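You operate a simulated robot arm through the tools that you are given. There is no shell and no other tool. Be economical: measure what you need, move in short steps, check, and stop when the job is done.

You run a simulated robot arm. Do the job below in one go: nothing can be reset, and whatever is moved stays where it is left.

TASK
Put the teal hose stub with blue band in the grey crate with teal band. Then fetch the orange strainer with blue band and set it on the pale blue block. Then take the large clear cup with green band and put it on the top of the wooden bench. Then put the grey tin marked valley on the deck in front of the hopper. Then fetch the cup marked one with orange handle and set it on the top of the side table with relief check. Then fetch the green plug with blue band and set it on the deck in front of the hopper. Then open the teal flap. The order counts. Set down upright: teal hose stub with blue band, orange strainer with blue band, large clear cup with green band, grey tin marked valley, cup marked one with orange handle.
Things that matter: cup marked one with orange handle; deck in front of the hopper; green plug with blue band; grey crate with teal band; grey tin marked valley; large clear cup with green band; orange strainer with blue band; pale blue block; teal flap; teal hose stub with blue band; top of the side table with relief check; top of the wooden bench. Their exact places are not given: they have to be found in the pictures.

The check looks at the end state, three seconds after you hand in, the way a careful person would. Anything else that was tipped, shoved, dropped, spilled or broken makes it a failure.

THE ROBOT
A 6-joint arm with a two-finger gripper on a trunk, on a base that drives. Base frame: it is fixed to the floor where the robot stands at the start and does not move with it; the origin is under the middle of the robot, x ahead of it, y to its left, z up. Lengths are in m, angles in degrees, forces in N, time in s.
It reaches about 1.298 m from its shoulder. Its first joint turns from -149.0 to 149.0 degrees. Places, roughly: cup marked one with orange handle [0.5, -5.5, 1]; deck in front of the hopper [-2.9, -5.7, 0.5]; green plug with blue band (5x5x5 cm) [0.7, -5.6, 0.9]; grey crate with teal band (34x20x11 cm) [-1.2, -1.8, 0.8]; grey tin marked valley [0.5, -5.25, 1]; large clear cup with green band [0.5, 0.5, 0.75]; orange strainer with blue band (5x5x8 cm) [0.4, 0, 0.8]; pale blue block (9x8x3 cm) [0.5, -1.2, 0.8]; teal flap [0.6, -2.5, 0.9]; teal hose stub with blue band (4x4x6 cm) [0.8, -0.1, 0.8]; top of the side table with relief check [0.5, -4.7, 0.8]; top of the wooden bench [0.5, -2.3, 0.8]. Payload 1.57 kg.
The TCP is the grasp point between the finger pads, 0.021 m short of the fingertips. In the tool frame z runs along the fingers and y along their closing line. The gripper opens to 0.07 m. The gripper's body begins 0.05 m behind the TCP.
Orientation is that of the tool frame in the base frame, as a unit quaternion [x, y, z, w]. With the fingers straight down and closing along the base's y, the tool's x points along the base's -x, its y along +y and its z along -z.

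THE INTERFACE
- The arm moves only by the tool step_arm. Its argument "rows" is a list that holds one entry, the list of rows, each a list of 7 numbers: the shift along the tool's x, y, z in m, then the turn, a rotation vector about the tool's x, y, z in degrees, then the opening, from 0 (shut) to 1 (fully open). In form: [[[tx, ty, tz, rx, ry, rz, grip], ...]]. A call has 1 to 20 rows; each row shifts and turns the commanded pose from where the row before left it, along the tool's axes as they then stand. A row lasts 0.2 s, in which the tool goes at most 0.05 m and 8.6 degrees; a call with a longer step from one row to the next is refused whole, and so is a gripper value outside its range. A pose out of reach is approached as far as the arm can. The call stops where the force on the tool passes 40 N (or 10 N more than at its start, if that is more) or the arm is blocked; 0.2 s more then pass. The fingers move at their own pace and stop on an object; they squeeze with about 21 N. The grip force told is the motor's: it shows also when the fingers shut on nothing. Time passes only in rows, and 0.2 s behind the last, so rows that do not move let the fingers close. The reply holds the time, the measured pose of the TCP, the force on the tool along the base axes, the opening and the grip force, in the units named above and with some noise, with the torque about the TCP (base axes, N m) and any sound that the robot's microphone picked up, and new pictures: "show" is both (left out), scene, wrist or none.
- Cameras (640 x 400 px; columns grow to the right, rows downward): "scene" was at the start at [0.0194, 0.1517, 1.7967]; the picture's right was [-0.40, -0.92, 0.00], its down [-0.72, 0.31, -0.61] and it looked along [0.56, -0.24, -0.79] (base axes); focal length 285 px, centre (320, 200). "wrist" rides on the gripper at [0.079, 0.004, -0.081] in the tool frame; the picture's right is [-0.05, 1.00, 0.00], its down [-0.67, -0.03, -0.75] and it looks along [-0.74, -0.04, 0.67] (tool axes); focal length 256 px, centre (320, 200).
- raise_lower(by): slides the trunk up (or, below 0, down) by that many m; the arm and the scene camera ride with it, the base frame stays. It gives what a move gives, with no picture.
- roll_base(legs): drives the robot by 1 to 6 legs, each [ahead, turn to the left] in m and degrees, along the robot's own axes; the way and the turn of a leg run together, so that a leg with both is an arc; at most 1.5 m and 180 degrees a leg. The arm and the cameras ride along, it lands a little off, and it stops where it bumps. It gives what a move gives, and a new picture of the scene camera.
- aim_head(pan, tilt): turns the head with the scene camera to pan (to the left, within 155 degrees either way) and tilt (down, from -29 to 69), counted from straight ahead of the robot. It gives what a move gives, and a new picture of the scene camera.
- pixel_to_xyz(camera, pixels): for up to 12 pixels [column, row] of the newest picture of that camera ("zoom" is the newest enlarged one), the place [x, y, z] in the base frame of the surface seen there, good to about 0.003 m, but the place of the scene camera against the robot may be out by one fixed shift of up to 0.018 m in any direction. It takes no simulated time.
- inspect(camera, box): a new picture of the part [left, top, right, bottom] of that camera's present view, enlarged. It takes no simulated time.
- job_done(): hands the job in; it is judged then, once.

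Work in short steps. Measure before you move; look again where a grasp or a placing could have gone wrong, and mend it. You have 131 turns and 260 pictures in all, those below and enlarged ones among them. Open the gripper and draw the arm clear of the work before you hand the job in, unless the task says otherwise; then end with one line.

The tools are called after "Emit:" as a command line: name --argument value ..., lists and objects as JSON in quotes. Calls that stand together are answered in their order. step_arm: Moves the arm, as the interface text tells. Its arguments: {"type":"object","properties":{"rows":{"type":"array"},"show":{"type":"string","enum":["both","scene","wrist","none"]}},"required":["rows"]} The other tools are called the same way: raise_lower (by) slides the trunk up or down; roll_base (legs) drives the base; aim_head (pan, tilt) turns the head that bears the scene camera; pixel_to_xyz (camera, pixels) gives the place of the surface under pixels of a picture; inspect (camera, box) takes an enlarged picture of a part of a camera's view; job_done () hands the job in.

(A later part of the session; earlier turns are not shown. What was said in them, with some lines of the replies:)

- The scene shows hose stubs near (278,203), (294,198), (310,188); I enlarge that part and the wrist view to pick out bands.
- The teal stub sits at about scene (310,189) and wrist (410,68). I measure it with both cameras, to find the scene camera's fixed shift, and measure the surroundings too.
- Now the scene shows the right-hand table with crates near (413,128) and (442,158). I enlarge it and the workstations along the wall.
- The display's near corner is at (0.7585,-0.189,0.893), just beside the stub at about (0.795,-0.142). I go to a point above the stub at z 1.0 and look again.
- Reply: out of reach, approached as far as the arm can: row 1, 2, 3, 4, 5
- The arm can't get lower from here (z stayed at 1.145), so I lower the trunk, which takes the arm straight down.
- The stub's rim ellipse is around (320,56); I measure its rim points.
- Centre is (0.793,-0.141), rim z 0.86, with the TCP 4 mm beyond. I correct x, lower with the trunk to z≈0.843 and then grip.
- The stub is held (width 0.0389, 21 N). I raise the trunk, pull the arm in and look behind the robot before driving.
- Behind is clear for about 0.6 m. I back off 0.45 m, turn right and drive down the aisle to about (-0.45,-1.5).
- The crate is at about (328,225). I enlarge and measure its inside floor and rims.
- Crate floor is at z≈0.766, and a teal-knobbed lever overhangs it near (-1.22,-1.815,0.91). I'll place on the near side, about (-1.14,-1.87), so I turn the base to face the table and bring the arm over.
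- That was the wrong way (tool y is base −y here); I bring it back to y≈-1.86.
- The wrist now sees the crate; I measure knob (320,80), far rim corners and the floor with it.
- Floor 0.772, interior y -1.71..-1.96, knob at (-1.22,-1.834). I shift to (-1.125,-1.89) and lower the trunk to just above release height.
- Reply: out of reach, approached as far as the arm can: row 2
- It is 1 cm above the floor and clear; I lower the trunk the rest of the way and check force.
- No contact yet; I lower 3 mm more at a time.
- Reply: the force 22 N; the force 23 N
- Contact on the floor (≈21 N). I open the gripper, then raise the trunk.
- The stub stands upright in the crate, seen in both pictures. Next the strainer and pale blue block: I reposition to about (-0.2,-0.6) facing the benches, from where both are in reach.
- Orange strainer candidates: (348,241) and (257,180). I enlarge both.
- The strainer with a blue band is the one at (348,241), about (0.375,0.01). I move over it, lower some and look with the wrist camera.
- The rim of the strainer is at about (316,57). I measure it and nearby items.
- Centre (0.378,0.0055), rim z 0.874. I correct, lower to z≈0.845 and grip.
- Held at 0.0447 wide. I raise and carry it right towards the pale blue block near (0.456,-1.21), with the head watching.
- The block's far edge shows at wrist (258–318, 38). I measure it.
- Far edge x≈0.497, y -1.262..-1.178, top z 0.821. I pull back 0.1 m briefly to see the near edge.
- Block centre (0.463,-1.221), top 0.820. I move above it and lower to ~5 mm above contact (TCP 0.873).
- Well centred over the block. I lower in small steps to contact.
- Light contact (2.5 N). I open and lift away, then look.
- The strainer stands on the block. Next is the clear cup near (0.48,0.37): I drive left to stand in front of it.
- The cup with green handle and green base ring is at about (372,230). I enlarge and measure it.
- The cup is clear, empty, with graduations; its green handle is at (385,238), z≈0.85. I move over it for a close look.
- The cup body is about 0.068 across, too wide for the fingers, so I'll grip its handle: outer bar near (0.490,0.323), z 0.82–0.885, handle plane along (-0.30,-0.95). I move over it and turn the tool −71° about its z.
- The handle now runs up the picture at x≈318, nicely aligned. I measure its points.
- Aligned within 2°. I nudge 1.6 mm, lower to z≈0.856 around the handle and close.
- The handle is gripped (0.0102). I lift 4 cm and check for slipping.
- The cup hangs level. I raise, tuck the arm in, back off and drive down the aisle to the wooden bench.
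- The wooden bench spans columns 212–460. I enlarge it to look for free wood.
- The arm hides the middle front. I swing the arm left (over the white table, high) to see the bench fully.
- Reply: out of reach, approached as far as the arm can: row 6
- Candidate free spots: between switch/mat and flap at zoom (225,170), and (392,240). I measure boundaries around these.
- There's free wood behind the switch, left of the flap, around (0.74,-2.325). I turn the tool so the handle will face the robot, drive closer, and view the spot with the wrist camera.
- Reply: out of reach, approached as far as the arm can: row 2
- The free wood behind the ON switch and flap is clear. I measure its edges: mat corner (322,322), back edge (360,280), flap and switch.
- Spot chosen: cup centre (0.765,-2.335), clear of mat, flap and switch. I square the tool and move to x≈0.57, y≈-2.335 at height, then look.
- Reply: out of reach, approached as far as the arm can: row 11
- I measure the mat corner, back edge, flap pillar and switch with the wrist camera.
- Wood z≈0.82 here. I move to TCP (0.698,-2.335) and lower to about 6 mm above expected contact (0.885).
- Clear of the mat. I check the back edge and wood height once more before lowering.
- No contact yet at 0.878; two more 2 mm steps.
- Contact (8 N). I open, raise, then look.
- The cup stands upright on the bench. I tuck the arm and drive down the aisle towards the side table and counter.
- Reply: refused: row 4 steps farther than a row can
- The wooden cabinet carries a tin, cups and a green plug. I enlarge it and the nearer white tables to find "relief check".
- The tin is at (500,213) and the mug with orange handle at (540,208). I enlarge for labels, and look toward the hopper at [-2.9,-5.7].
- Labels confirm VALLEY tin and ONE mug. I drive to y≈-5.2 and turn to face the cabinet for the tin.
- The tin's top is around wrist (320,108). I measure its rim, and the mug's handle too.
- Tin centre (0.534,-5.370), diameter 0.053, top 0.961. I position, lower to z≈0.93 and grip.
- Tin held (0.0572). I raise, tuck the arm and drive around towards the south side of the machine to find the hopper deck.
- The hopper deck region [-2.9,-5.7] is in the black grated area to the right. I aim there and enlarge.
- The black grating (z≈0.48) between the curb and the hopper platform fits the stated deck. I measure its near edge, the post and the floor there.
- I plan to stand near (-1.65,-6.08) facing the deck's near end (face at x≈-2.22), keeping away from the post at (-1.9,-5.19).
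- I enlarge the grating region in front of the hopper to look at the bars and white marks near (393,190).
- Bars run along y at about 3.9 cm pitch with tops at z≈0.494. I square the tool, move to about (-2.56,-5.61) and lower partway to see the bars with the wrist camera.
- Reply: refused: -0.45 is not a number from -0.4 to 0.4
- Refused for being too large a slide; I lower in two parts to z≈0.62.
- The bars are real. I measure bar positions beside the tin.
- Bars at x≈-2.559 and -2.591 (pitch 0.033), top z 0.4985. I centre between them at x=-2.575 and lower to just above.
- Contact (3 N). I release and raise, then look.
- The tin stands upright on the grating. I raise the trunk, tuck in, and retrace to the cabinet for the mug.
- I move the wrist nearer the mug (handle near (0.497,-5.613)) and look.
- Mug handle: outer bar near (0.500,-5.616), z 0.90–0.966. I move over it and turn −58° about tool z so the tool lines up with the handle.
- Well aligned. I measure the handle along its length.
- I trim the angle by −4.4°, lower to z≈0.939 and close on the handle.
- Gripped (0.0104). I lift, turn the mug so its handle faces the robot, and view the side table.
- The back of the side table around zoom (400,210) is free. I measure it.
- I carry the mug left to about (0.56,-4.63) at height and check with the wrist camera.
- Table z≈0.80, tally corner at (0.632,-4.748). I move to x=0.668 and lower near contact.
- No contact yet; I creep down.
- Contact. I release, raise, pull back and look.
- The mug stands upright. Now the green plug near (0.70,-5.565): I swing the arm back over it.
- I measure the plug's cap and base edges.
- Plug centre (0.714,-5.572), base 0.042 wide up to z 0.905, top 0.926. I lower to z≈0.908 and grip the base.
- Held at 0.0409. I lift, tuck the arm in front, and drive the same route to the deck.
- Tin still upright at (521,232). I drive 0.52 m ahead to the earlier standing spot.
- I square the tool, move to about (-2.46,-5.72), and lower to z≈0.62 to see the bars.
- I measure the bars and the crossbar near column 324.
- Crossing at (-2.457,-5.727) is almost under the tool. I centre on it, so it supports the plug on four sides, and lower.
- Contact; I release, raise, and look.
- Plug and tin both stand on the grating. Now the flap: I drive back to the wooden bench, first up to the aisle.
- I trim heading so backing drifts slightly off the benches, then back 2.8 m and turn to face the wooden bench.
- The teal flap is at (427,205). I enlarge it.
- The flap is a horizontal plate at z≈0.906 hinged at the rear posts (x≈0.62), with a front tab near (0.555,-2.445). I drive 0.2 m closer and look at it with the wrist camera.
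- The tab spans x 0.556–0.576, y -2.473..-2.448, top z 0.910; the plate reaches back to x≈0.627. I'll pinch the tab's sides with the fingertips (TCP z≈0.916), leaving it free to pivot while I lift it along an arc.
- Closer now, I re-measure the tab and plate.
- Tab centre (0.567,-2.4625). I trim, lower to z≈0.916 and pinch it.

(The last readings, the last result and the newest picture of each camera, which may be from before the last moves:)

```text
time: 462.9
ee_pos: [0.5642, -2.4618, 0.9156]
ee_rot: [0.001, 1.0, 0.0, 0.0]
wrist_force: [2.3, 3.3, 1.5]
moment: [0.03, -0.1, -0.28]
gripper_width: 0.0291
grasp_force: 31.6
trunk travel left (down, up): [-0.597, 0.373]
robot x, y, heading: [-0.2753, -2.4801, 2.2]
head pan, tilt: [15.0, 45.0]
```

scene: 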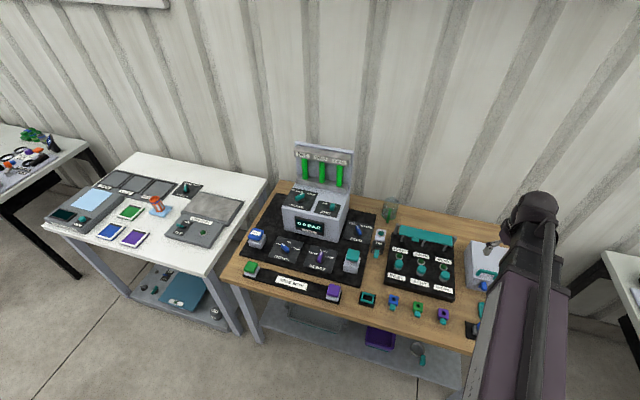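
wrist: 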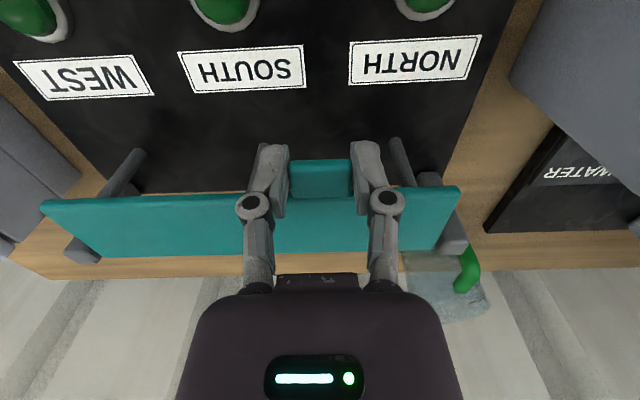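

Tab pinched at 0.0291. I lift along the first 30° of arc and look.

Emit:
step_arm --rows '[[[-0.0005, 0, -0.008, 0, 0, 0, 0], [-0.0015, 0, -0.0075, 0, 0, 0, 0], [-0.0025, 0, -0.0073, 0, 0, 0, 0], [-0.0035, 0, -0.0069, 0, 0, 0, 0], [0, 0, 0, 0, 0, 0, 0]]]' --show "wrist"

```text
time: 464.1
ee_pos: [0.5676, -2.4613, 0.9171]
ee_rot: [0.0, 1.0, 0.0, -0.002]
wrist_force: [-27.0, 2.0, -2.4]
moment: [0.09, 0.37, -0.07]
gripper_width: 0.0292
grasp_force: 32.2
out of reach, approached as far as the arm can: row 1, 2, 3, 4
trunk travel left (down, up): [-0.597, 0.373]
robot x, y, heading: [-0.2794, -2.4789, 1.5]
head pan, tilt: [15.0, 45.0]
```

wrist: 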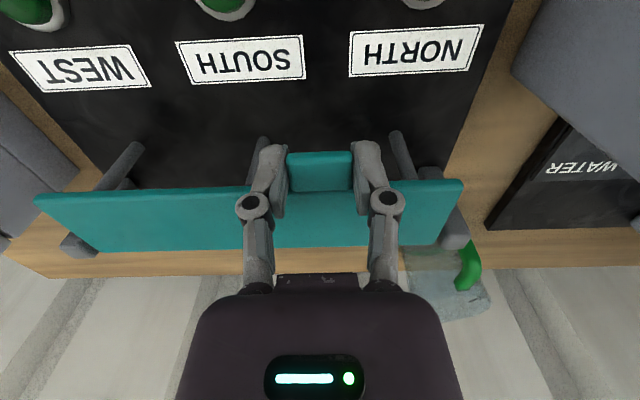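

The arm can't move vertically here; the trunk does that. So I interleave: raise the trunk in small steps, and shift x with the arm.

Emit:
raise_lower --by 0.012

Emit:
step_arm --rows '[[[0, 0, 0, 0, 0, 0, 0]]]' --show "wrist"

```text
time: 464.7
ee_pos: [0.5705, -2.4599, 0.9284]
ee_rot: [0.001, 1.0, 0.0, 0.0]
wrist_force: [-14.1, 2.1, -5.3]
moment: [0.11, 0.6, -0.37]
gripper_width: 0.0297
grasp_force: 32.2
trunk travel left (down, up): [-0.609, 0.361]
robot x, y, heading: [-0.2798, -2.4784, 1.5]
head pan, tilt: [15.0, 45.0]
```

```text
time: 465.1
ee_pos: [0.5717, -2.4613, 0.9286]
ee_rot: [0.0, 1.0, 0.0, 0.001]
wrist_force: [-11.4, 2.5, -2.5]
moment: [-0.02, 0.43, -0.24]
gripper_width: 0.0292
grasp_force: 31.5
trunk travel left (down, up): [-0.609, 0.361]
robot x, y, heading: [-0.2812, -2.4762, 1.6]
head pan, tilt: [15.0, 45.0]
```

wrist: 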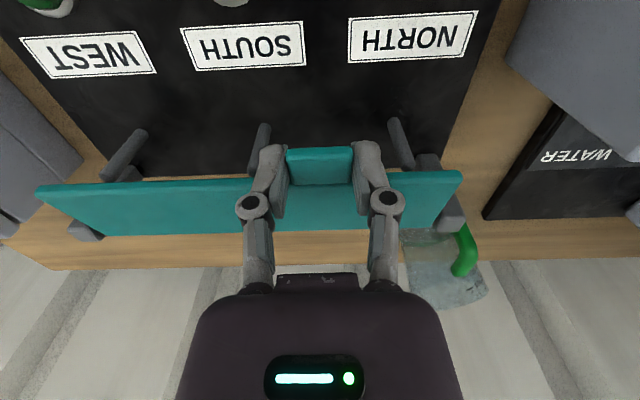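

The flap is lifting (its pegs show more below it). I continue: raise 1.8 cm, then x +0.008.

Emit:
raise_lower --by 0.018

Emit:
step_arm --rows '[[[-0.004, 0, 0, 0, 0, 0, 0], [0, 0, 0, 0, 0, 0, 0]]]' --show "none"

Emit:
raise_lower --by 0.012

Emit:
step_arm --rows '[[[-0.005, 0, 0, 0, 0, 0, 0], [0, 0, 0, 0, 0, 0, 0]]]' --show "both"

```text
time: 465.7
ee_pos: [0.5747, -2.4619, 0.9456]
ee_rot: [0.001, 1.0, 0.0, 0.002]
wrist_force: [4.8, 1.4, -5.0]
moment: [0.06, 0.1, 0.03]
gripper_width: 0.0298
grasp_force: 32.7
trunk travel left (down, up): [-0.627, 0.343]
robot x, y, heading: [-0.2782, -2.4787, 1.8]
head pan, tilt: [15.0, 45.0]
```

```text
time: 466.3
ee_pos: [0.5744, -2.461, 0.9467]
ee_rot: [0.001, 1.0, 0.0, -0.001]
wrist_force: [-13.3, 1.2, -10.1]
moment: [0.03, 1.05, 0.01]
gripper_width: 0.0297
grasp_force: 32.1
trunk travel left (down, up): [-0.627, 0.343]
robot x, y, heading: [-0.2805, -2.4777, 2.0]
head pan, tilt: [15.0, 45.0]
```

```text
time: 466.9
ee_pos: [0.5789, -2.4621, 0.9579]
ee_rot: [0.0, 1.0, 0.0, 0.002]
wrist_force: [8.6, 0.3, -9.0]
moment: [0.02, 0.05, -0.1]
gripper_width: 0.0298
grasp_force: 31.3
trunk travel left (down, up): [-0.639, 0.331]
robot x, y, heading: [-0.2793, -2.4777, 1.5]
head pan, tilt: [15.0, 45.0]
```

```text
time: 467.5
ee_pos: [0.5803, -2.4615, 0.957]
ee_rot: [0.001, 1.0, 0.0, -0.001]
wrist_force: [-9.5, 1.7, -11.4]
moment: [0.04, 1.06, -0.07]
gripper_width: 0.0297
grasp_force: 32.1
trunk travel left (down, up): [-0.639, 0.331]
robot x, y, heading: [-0.2795, -2.4807, 2.0]
head pan, tilt: [15.0, 45.0]
```

scene: 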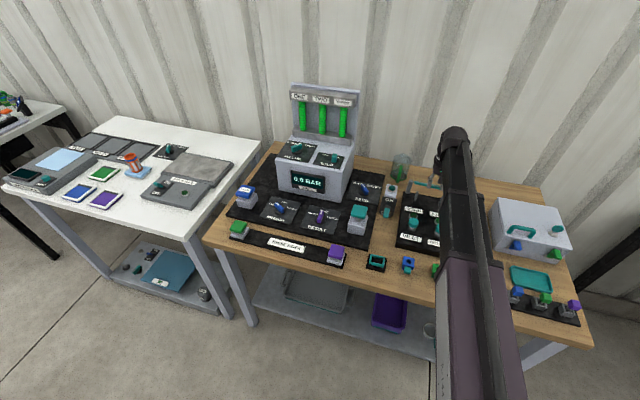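
wrist: 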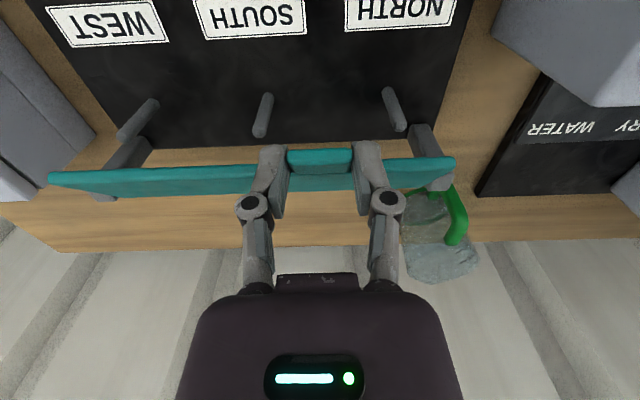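

About 45° open. I continue to about 75°.

Emit:
raise_lower --by 0.009

Emit:
step_arm --rows '[[[-0.006, 0, 0, 0, 0, 0, 0], [-0.006, 0, 0, 0, 0, 0, 0], [0, 0, 0, 0, 0, 0, 0]]]' --show "none"

Emit:
raise_lower --by 0.005

Emit:
step_arm --rows '[[[-0.006, 0, 0, 0, 0, 0, 0], [-0.006, 0, 0, 0, 0, 0, 0], [0, 0, 0, 0, 0, 0, 0]]]' --show "wrist"

```text
time: 468.1
ee_pos: [0.5843, -2.4612, 0.9651]
ee_rot: [0.0, 1.0, -0.001, 0.002]
wrist_force: [9.1, 3.2, -12.8]
moment: [0.09, 0.09, -0.32]
gripper_width: 0.0293
grasp_force: 32.6
trunk travel left (down, up): [-0.648, 0.322]
robot x, y, heading: [-0.2785, -2.48, 1.6]
head pan, tilt: [15.0, 45.0]
```

```text
time: 468.9
ee_pos: [0.5886, -2.4613, 0.9672]
ee_rot: [0.001, 1.0, 0.0, -0.001]
wrist_force: [-19.4, 2.1, 5.7]
moment: [0.08, 0.97, -0.16]
gripper_width: 0.03
grasp_force: 32.0
trunk travel left (down, up): [-0.648, 0.322]
robot x, y, heading: [-0.2805, -2.4768, 1.8]
head pan, tilt: [15.0, 45.0]
```

```text
time: 469.5
ee_pos: [0.5934, -2.4618, 0.9712]
ee_rot: [0.001, 1.0, 0.0, 0.001]
wrist_force: [-7.3, 2.7, -7.6]
moment: [0.06, 0.75, -0.19]
gripper_width: 0.0298
grasp_force: 31.8
trunk travel left (down, up): [-0.653, 0.317]
robot x, y, heading: [-0.2766, -2.4786, 1.7]
head pan, tilt: [15.0, 45.0]
```

```text
time: 470.3
ee_pos: [0.6011, -2.4612, 0.9745]
ee_rot: [0.001, 1.0, 0.0, -0.001]
wrist_force: [-17.5, 4.6, 12.8]
moment: [0.12, 0.83, -0.06]
gripper_width: 0.0297
grasp_force: 32.0
trunk travel left (down, up): [-0.653, 0.317]
robot x, y, heading: [-0.2775, -2.4766, 1.7]
head pan, tilt: [15.0, 45.0]
```

wrist: 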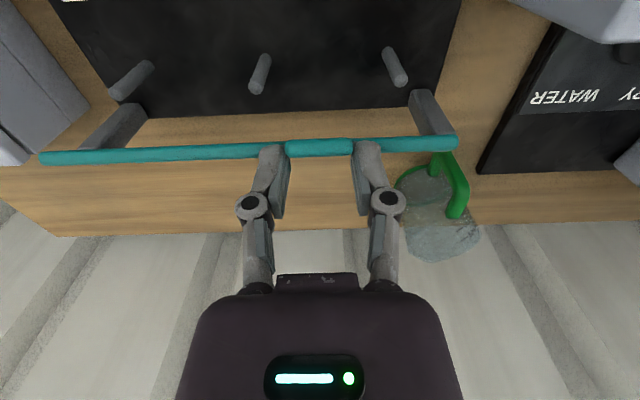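

About 60° now. I continue toward vertical.

Emit:
raise_lower --by 0.005

Emit:
step_arm --rows '[[[-0.006, 0, 0, 0, 0, 0, 0], [-0.006, 0, 0, 0, 0, 0, 0], [0, 0, 0, 0, 0, 0, 0]]]' --show "none"

Emit:
raise_lower --by 0.003

Emit:
step_arm --rows '[[[-0.006, 0, 0, 0, 0, 0, 0], [-0.006, 0, 0, 0, 0, 0, 0], [-0.006, 0, 0, 0, 0, 0, 0], [0, 0, 0, 0, 0, 0, 0]]]' --show "both"

```text
time: 470.8
ee_pos: [0.6048, -2.4604, 0.9775]
ee_rot: [0.0, 1.0, 0.0, 0.001]
wrist_force: [-7.1, 6.3, -10.1]
moment: [0.08, 0.74, -0.09]
gripper_width: 0.0296
grasp_force: 31.8
trunk travel left (down, up): [-0.658, 0.312]
robot x, y, heading: [-0.2793, -2.4784, 2.0]
head pan, tilt: [15.0, 45.0]
```

```text
time: 471.6
ee_pos: [0.6144, -2.4611, 0.979]
ee_rot: [0.002, 1.0, 0.0, 0.0]
wrist_force: [-15.7, 7.5, 10.0]
moment: [0.11, 0.99, -0.02]
gripper_width: 0.0298
grasp_force: 32.2
trunk travel left (down, up): [-0.658, 0.312]
robot x, y, heading: [-0.2783, -2.479, 1.7]
head pan, tilt: [15.0, 45.0]
```

```text
time: 472.1
ee_pos: [0.617, -2.461, 0.9802]
ee_rot: [0.0, 1.0, -0.001, 0.001]
wrist_force: [-12.1, 7.1, -7.9]
moment: [0.1, 0.92, -0.04]
gripper_width: 0.0298
grasp_force: 32.0
trunk travel left (down, up): [-0.661, 0.309]
robot x, y, heading: [-0.2791, -2.4771, 1.7]
head pan, tilt: [15.0, 45.0]
```

```text
time: 473.1
ee_pos: [0.6356, -2.4621, 0.9803]
ee_rot: [0.001, 1.0, 0.0, 0.001]
wrist_force: [-0.2, 0.5, -0.1]
moment: [0.01, 0.02, 0.0]
gripper_width: 0.0002
grasp_force: 28.6
trunk travel left (down, up): [-0.661, 0.309]
robot x, y, heading: [-0.2796, -2.4794, 1.8]
head pan, tilt: [15.0, 45.0]
```

scene: 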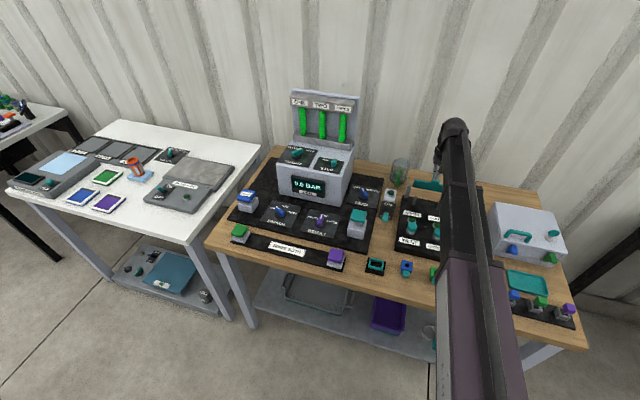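
wrist: 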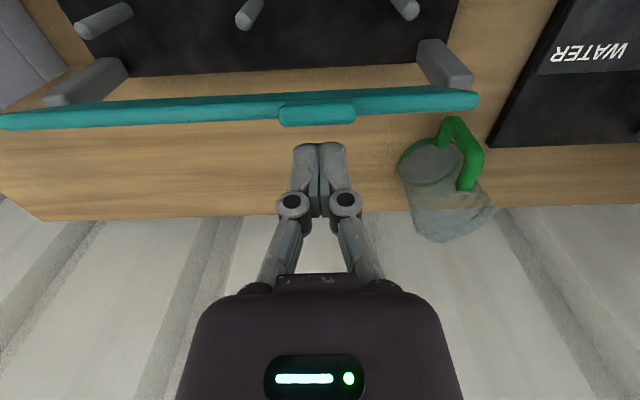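

The fingers slipped off the tab, but the flap seems to stay up. I measure its position.

Emit:
pixel_to_xyz --camera "wrist" --pixels '[[318, 115], [318, 123], [318, 106], [200, 112], [200, 100], [230, 120], [420, 100], [460, 75], [50, 115], [440, 110]]'

Emit:
inspect --camera "scene" --box '[370, 150, 490, 250]'

```text
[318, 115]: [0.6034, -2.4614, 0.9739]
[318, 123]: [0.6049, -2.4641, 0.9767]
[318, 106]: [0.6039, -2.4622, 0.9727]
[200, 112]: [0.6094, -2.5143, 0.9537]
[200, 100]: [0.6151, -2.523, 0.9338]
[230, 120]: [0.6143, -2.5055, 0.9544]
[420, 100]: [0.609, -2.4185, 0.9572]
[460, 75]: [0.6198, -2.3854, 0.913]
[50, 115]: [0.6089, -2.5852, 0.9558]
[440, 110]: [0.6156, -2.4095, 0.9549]
```

```text
4.00 times, centred on (430, 200) of scene
```

zoom: 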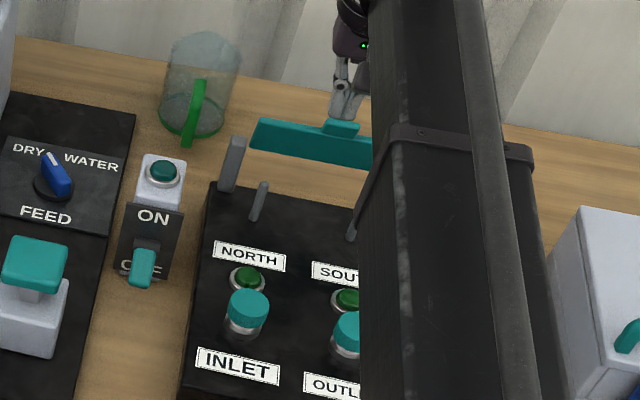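

The flap stands at about 73° and holds. I check if it opens further: raise the fingers over it, come down in front and push it gently back.

Emit:
raise_lower --by 0.07

Emit:
step_arm --rows '[[[0.03, 0, 0, 0, 0, 0, 0], [0.03, 0, 0, 0, 0, 0, 0], [0.02, 0, 0, 0, 0, 0, 0], [0, 0, 0, 0, 0, 0, 0]]]' --show "wrist"

```text
time: 474.2
ee_pos: [0.6341, -2.4616, 1.0499]
ee_rot: [0.001, 1.0, 0.0, 0.0]
wrist_force: [0.6, 0.2, 0.1]
moment: [-0.01, 0.01, 0.03]
gripper_width: 0.0
grasp_force: 28.8
trunk travel left (down, up): [-0.731, 0.239]
robot x, y, heading: [-0.2787, -2.4795, 1.7]
head pan, tilt: [15.0, 45.0]
```

```text
time: 475.2
ee_pos: [0.5561, -2.4619, 1.0501]
ee_rot: [0.001, 1.0, -0.001, 0.001]
wrist_force: [-0.1, -0.3, 0.1]
moment: [-0.04, -0.01, 0.01]
gripper_width: 0.0
grasp_force: 28.7
trunk travel left (down, up): [-0.731, 0.239]
robot x, y, heading: [-0.2777, -2.4789, 1.7]
head pan, tilt: [15.0, 45.0]
```

wrist: 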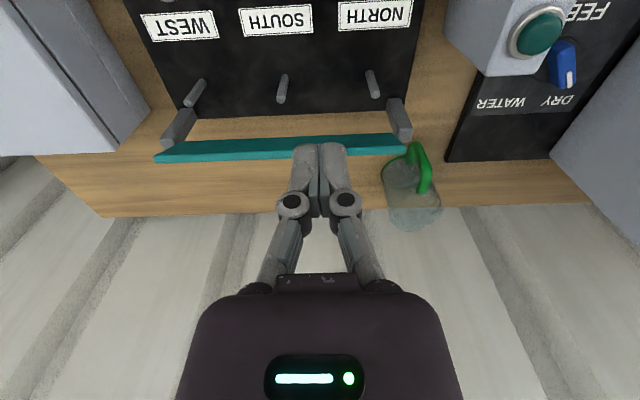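

The flap holds. I lower to z≈0.965 in front of it and push forward slowly.

Emit:
raise_lower --by -0.085

Emit:
step_arm --rows '[[[-0.01, 0, 0, 0, 0, 0, 0], [-0.01, 0, 0, 0, 0, 0, 0], [-0.01, 0, 0, 0, 0, 0, 0], [-0.006, 0, 0, 0, 0, 0, 0], [-0.006, 0, 0, 0, 0, 0, 0], [-0.006, 0, 0, 0, 0, 0, 0], [-0.006, 0, 0, 0, 0, 0, 0], [-0.006, 0, 0, 0, 0, 0, 0], [0, 0, 0, 0, 0, 0, 0]]]' --show "wrist"

```text
time: 476.4
ee_pos: [0.5553, -2.4623, 0.9651]
ee_rot: [0.001, 1.0, 0.001, 0.0]
wrist_force: [1.1, -0.1, 0.3]
moment: [0.01, 0.02, -0.01]
gripper_width: 0.0001
grasp_force: 28.8
trunk travel left (down, up): [-0.646, 0.324]
robot x, y, heading: [-0.282, -2.4787, 2.0]
head pan, tilt: [15.0, 45.0]
```

```text
time: 478.4
ee_pos: [0.6143, -2.462, 0.9641]
ee_rot: [0.001, 1.0, 0.0, 0.0]
wrist_force: [0.4, -0.2, -0.2]
moment: [0.01, 0.02, 0.0]
gripper_width: 0.0001
grasp_force: 29.1
trunk travel left (down, up): [-0.646, 0.324]
robot x, y, heading: [-0.2795, -2.4797, 1.8]
head pan, tilt: [15.0, 45.0]
```

wrist: 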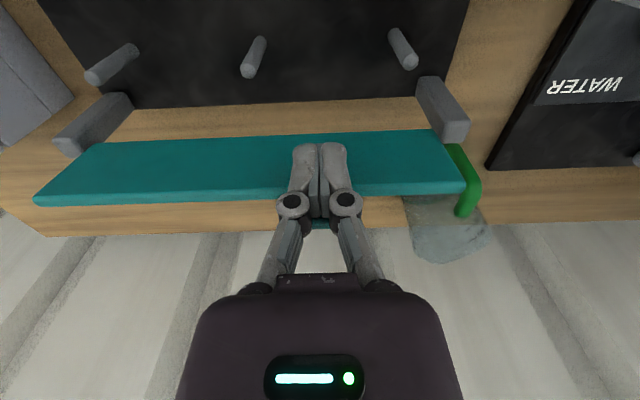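

The flap moved on easily. I measure its pose now.

Emit:
pixel_to_xyz --camera "wrist" --pixels '[[200, 142], [200, 165], [200, 190], [400, 140], [400, 185], [320, 224]]'

```text
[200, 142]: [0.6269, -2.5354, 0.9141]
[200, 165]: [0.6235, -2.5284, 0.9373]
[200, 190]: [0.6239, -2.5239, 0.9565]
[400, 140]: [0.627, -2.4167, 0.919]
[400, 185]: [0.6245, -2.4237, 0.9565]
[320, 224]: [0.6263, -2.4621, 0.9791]
```

It's vertical (≈91°). I push another 1.5 cm watching the force, well clear of the cup beside it.

Emit:
step_arm --rows '[[[-0.005, 0, 0, 0, 0, 0, 0], [-0.005, 0, 0, 0, 0, 0, 0], [-0.005, 0, 0, 0, 0, 0, 0], [0, 0, 0, 0, 0, 0, 0]]]' --show "wrist"

Emit:
pixel_to_xyz --camera "wrist" --pixels '[[200, 150], [200, 170], [200, 190], [400, 150], [400, 190]]'

```text
time: 479.4
ee_pos: [0.6311, -2.4628, 0.9649]
ee_rot: [0.001, 1.0, -0.001, -0.001]
wrist_force: [0.3, -0.1, -0.8]
moment: [-0.01, 0.03, 0.0]
gripper_width: 0.0
grasp_force: 29.0
trunk travel left (down, up): [-0.646, 0.324]
robot x, y, heading: [-0.281, -2.4816, 1.8]
head pan, tilt: [15.0, 45.0]
```

wrist: 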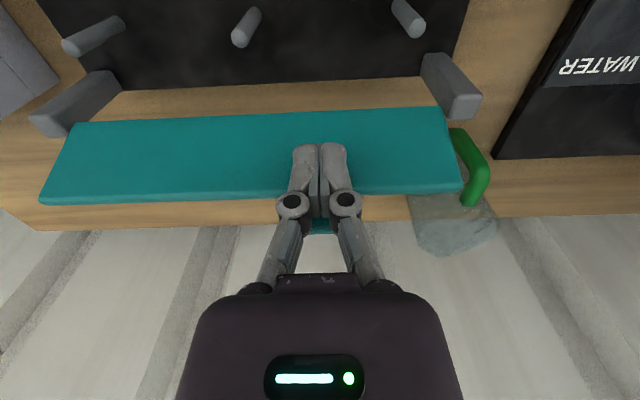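

```text
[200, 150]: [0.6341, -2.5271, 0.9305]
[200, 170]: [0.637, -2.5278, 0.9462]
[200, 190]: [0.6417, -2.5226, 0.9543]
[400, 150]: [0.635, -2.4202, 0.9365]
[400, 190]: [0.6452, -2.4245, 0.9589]
```

About 107° now without resistance. Even laid right back it would pass clear of the cup's handle (4 cm), so I push a little more to find its stop.

Emit:
step_arm --rows '[[[-0.006, 0, 0, 0, 0, 0, 0], [-0.006, 0, 0, 0, 0, 0, 0], [-0.006, 0, 0, 0, 0, 0, 0], [0, 0, 0, 0, 0, 0, 0]]]' --show "wrist"

Emit:
pixel_to_xyz --camera "wrist" --pixels '[[200, 140], [200, 160], [200, 180], [400, 140], [400, 170]]'

```text
time: 480.0
ee_pos: [0.6331, -2.4616, 0.9652]
ee_rot: [0.001, 1.0, -0.001, -0.008]
wrist_force: [-14.1, 0.5, 4.7]
moment: [-0.11, 0.22, 0.03]
gripper_width: 0.0062
grasp_force: 28.4
trunk travel left (down, up): [-0.646, 0.324]
robot x, y, heading: [-0.2804, -2.478, 1.8]
head pan, tilt: [15.0, 45.0]
stopped in row 3: the force on the tool passed its limit at 45 N (the readings are from after the stop); the commanded pose is now the measured one
```

wrist: 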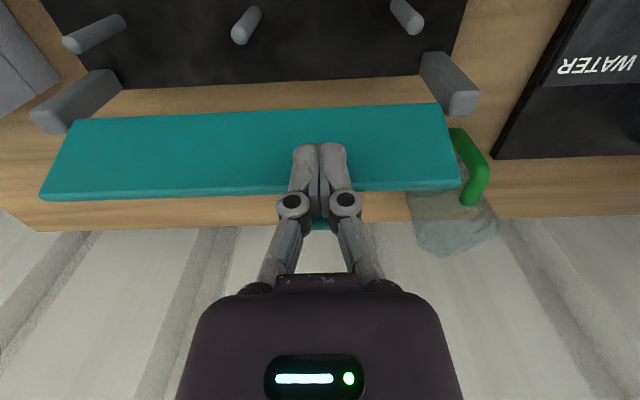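

```text
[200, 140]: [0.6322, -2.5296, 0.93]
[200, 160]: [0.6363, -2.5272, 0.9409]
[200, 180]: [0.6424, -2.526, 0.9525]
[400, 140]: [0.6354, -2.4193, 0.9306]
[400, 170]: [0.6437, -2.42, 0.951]
```

The stop is reached: the flap is fully open. I back the fingers off, raise, draw clear and check everything on the bench.

Emit:
step_arm --rows '[[[0.02, 0, 0, 0, 0, 0, 0], [0.03, 0, 0, 0, 0, 0, 0], [0.03, 0, 0, 0, 0, 0, 0]]]' --show "none"

Emit:
raise_lower --by 0.25

Emit:
step_arm --rows '[[[0.045, -0.02, 0, 0, 0, 0, 1], [0.045, -0.02, 0, 0, 0, 0, 1], [0.045, -0.02, 0, 0, 0, 0, 1], [0.045, -0.02, 0, 0, 0, 0, 1], [0, -0.045, 0, 0, 0, 0, 1], [0, -0.045, 0, 0, 0, 0, 1]]]' --show "both"

Emit:
inspect --camera "scene" --box '[360, 140, 520, 260]'

```text
time: 480.8
ee_pos: [0.5566, -2.4605, 0.9654]
ee_rot: [0.001, 1.0, -0.001, -0.006]
wrist_force: [0.0, -0.6, -0.2]
moment: [0.01, -0.01, -0.01]
gripper_width: 0.0
grasp_force: 28.9
trunk travel left (down, up): [-0.646, 0.324]
robot x, y, heading: [-0.2769, -2.4796, 1.6]
head pan, tilt: [15.0, 45.0]
```

```text
time: 483.4
ee_pos: [0.5573, -2.462, 1.2161]
ee_rot: [0.0, 1.0, 0.0, -0.006]
wrist_force: [-0.2, 0.2, -0.3]
moment: [-0.01, 0.03, -0.03]
gripper_width: 0.0
grasp_force: 28.1
trunk travel left (down, up): [-0.896, 0.074]
robot x, y, heading: [-0.2806, -2.4836, 1.8]
head pan, tilt: [15.0, 45.0]
```

```text
time: 484.8
ee_pos: [0.3766, -2.6328, 1.216]
ee_rot: [0.001, 1.0, 0.0, -0.006]
wrist_force: [-0.3, 0.2, -0.4]
moment: [0.01, 0.0, -0.04]
gripper_width: 0.07
grasp_force: 0.0
out of reach, approached as far as the arm can: row 4
trunk travel left (down, up): [-0.896, 0.074]
robot x, y, heading: [-0.2804, -2.4809, 2.0]
head pan, tilt: [15.0, 45.0]
```

scene: 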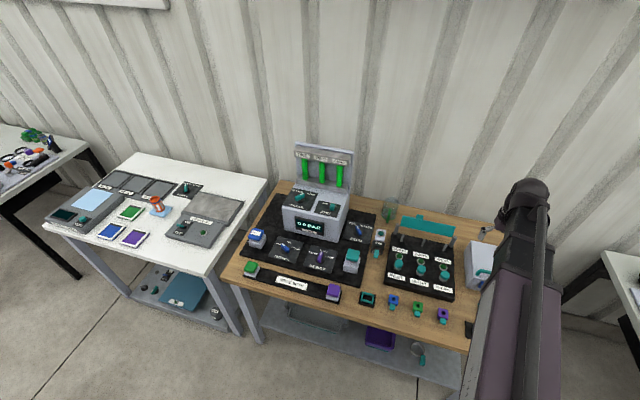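
wrist: 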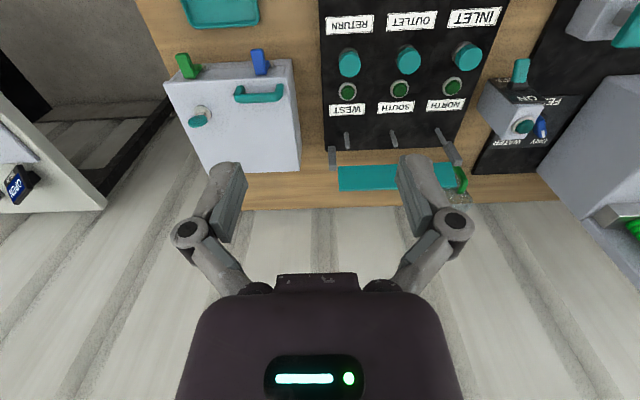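

```text
3.33 times, centred on (440, 200) of scene
```

zoom: 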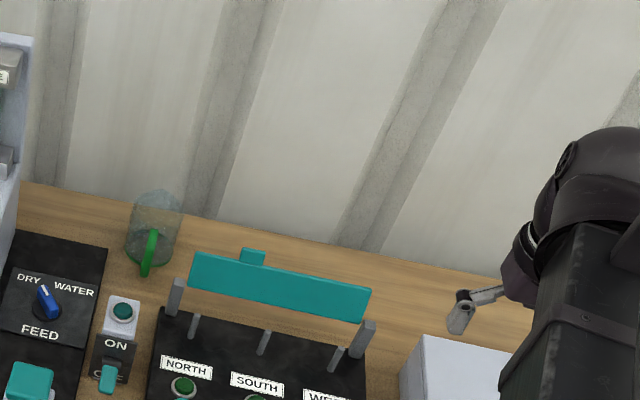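

The flap stays open at its stop. The cup and strainer stand upright, the gripper is open and the arm is clear, so I hand in.

Emit:
job_done

```text
The job is handed in.
```

I did all seven steps in the order given and handed the job in. The five upright items stood upright when I last saw them, the green plug is on the deck, the teal flap is open at its stop, and the arm is clear with the gripper open.
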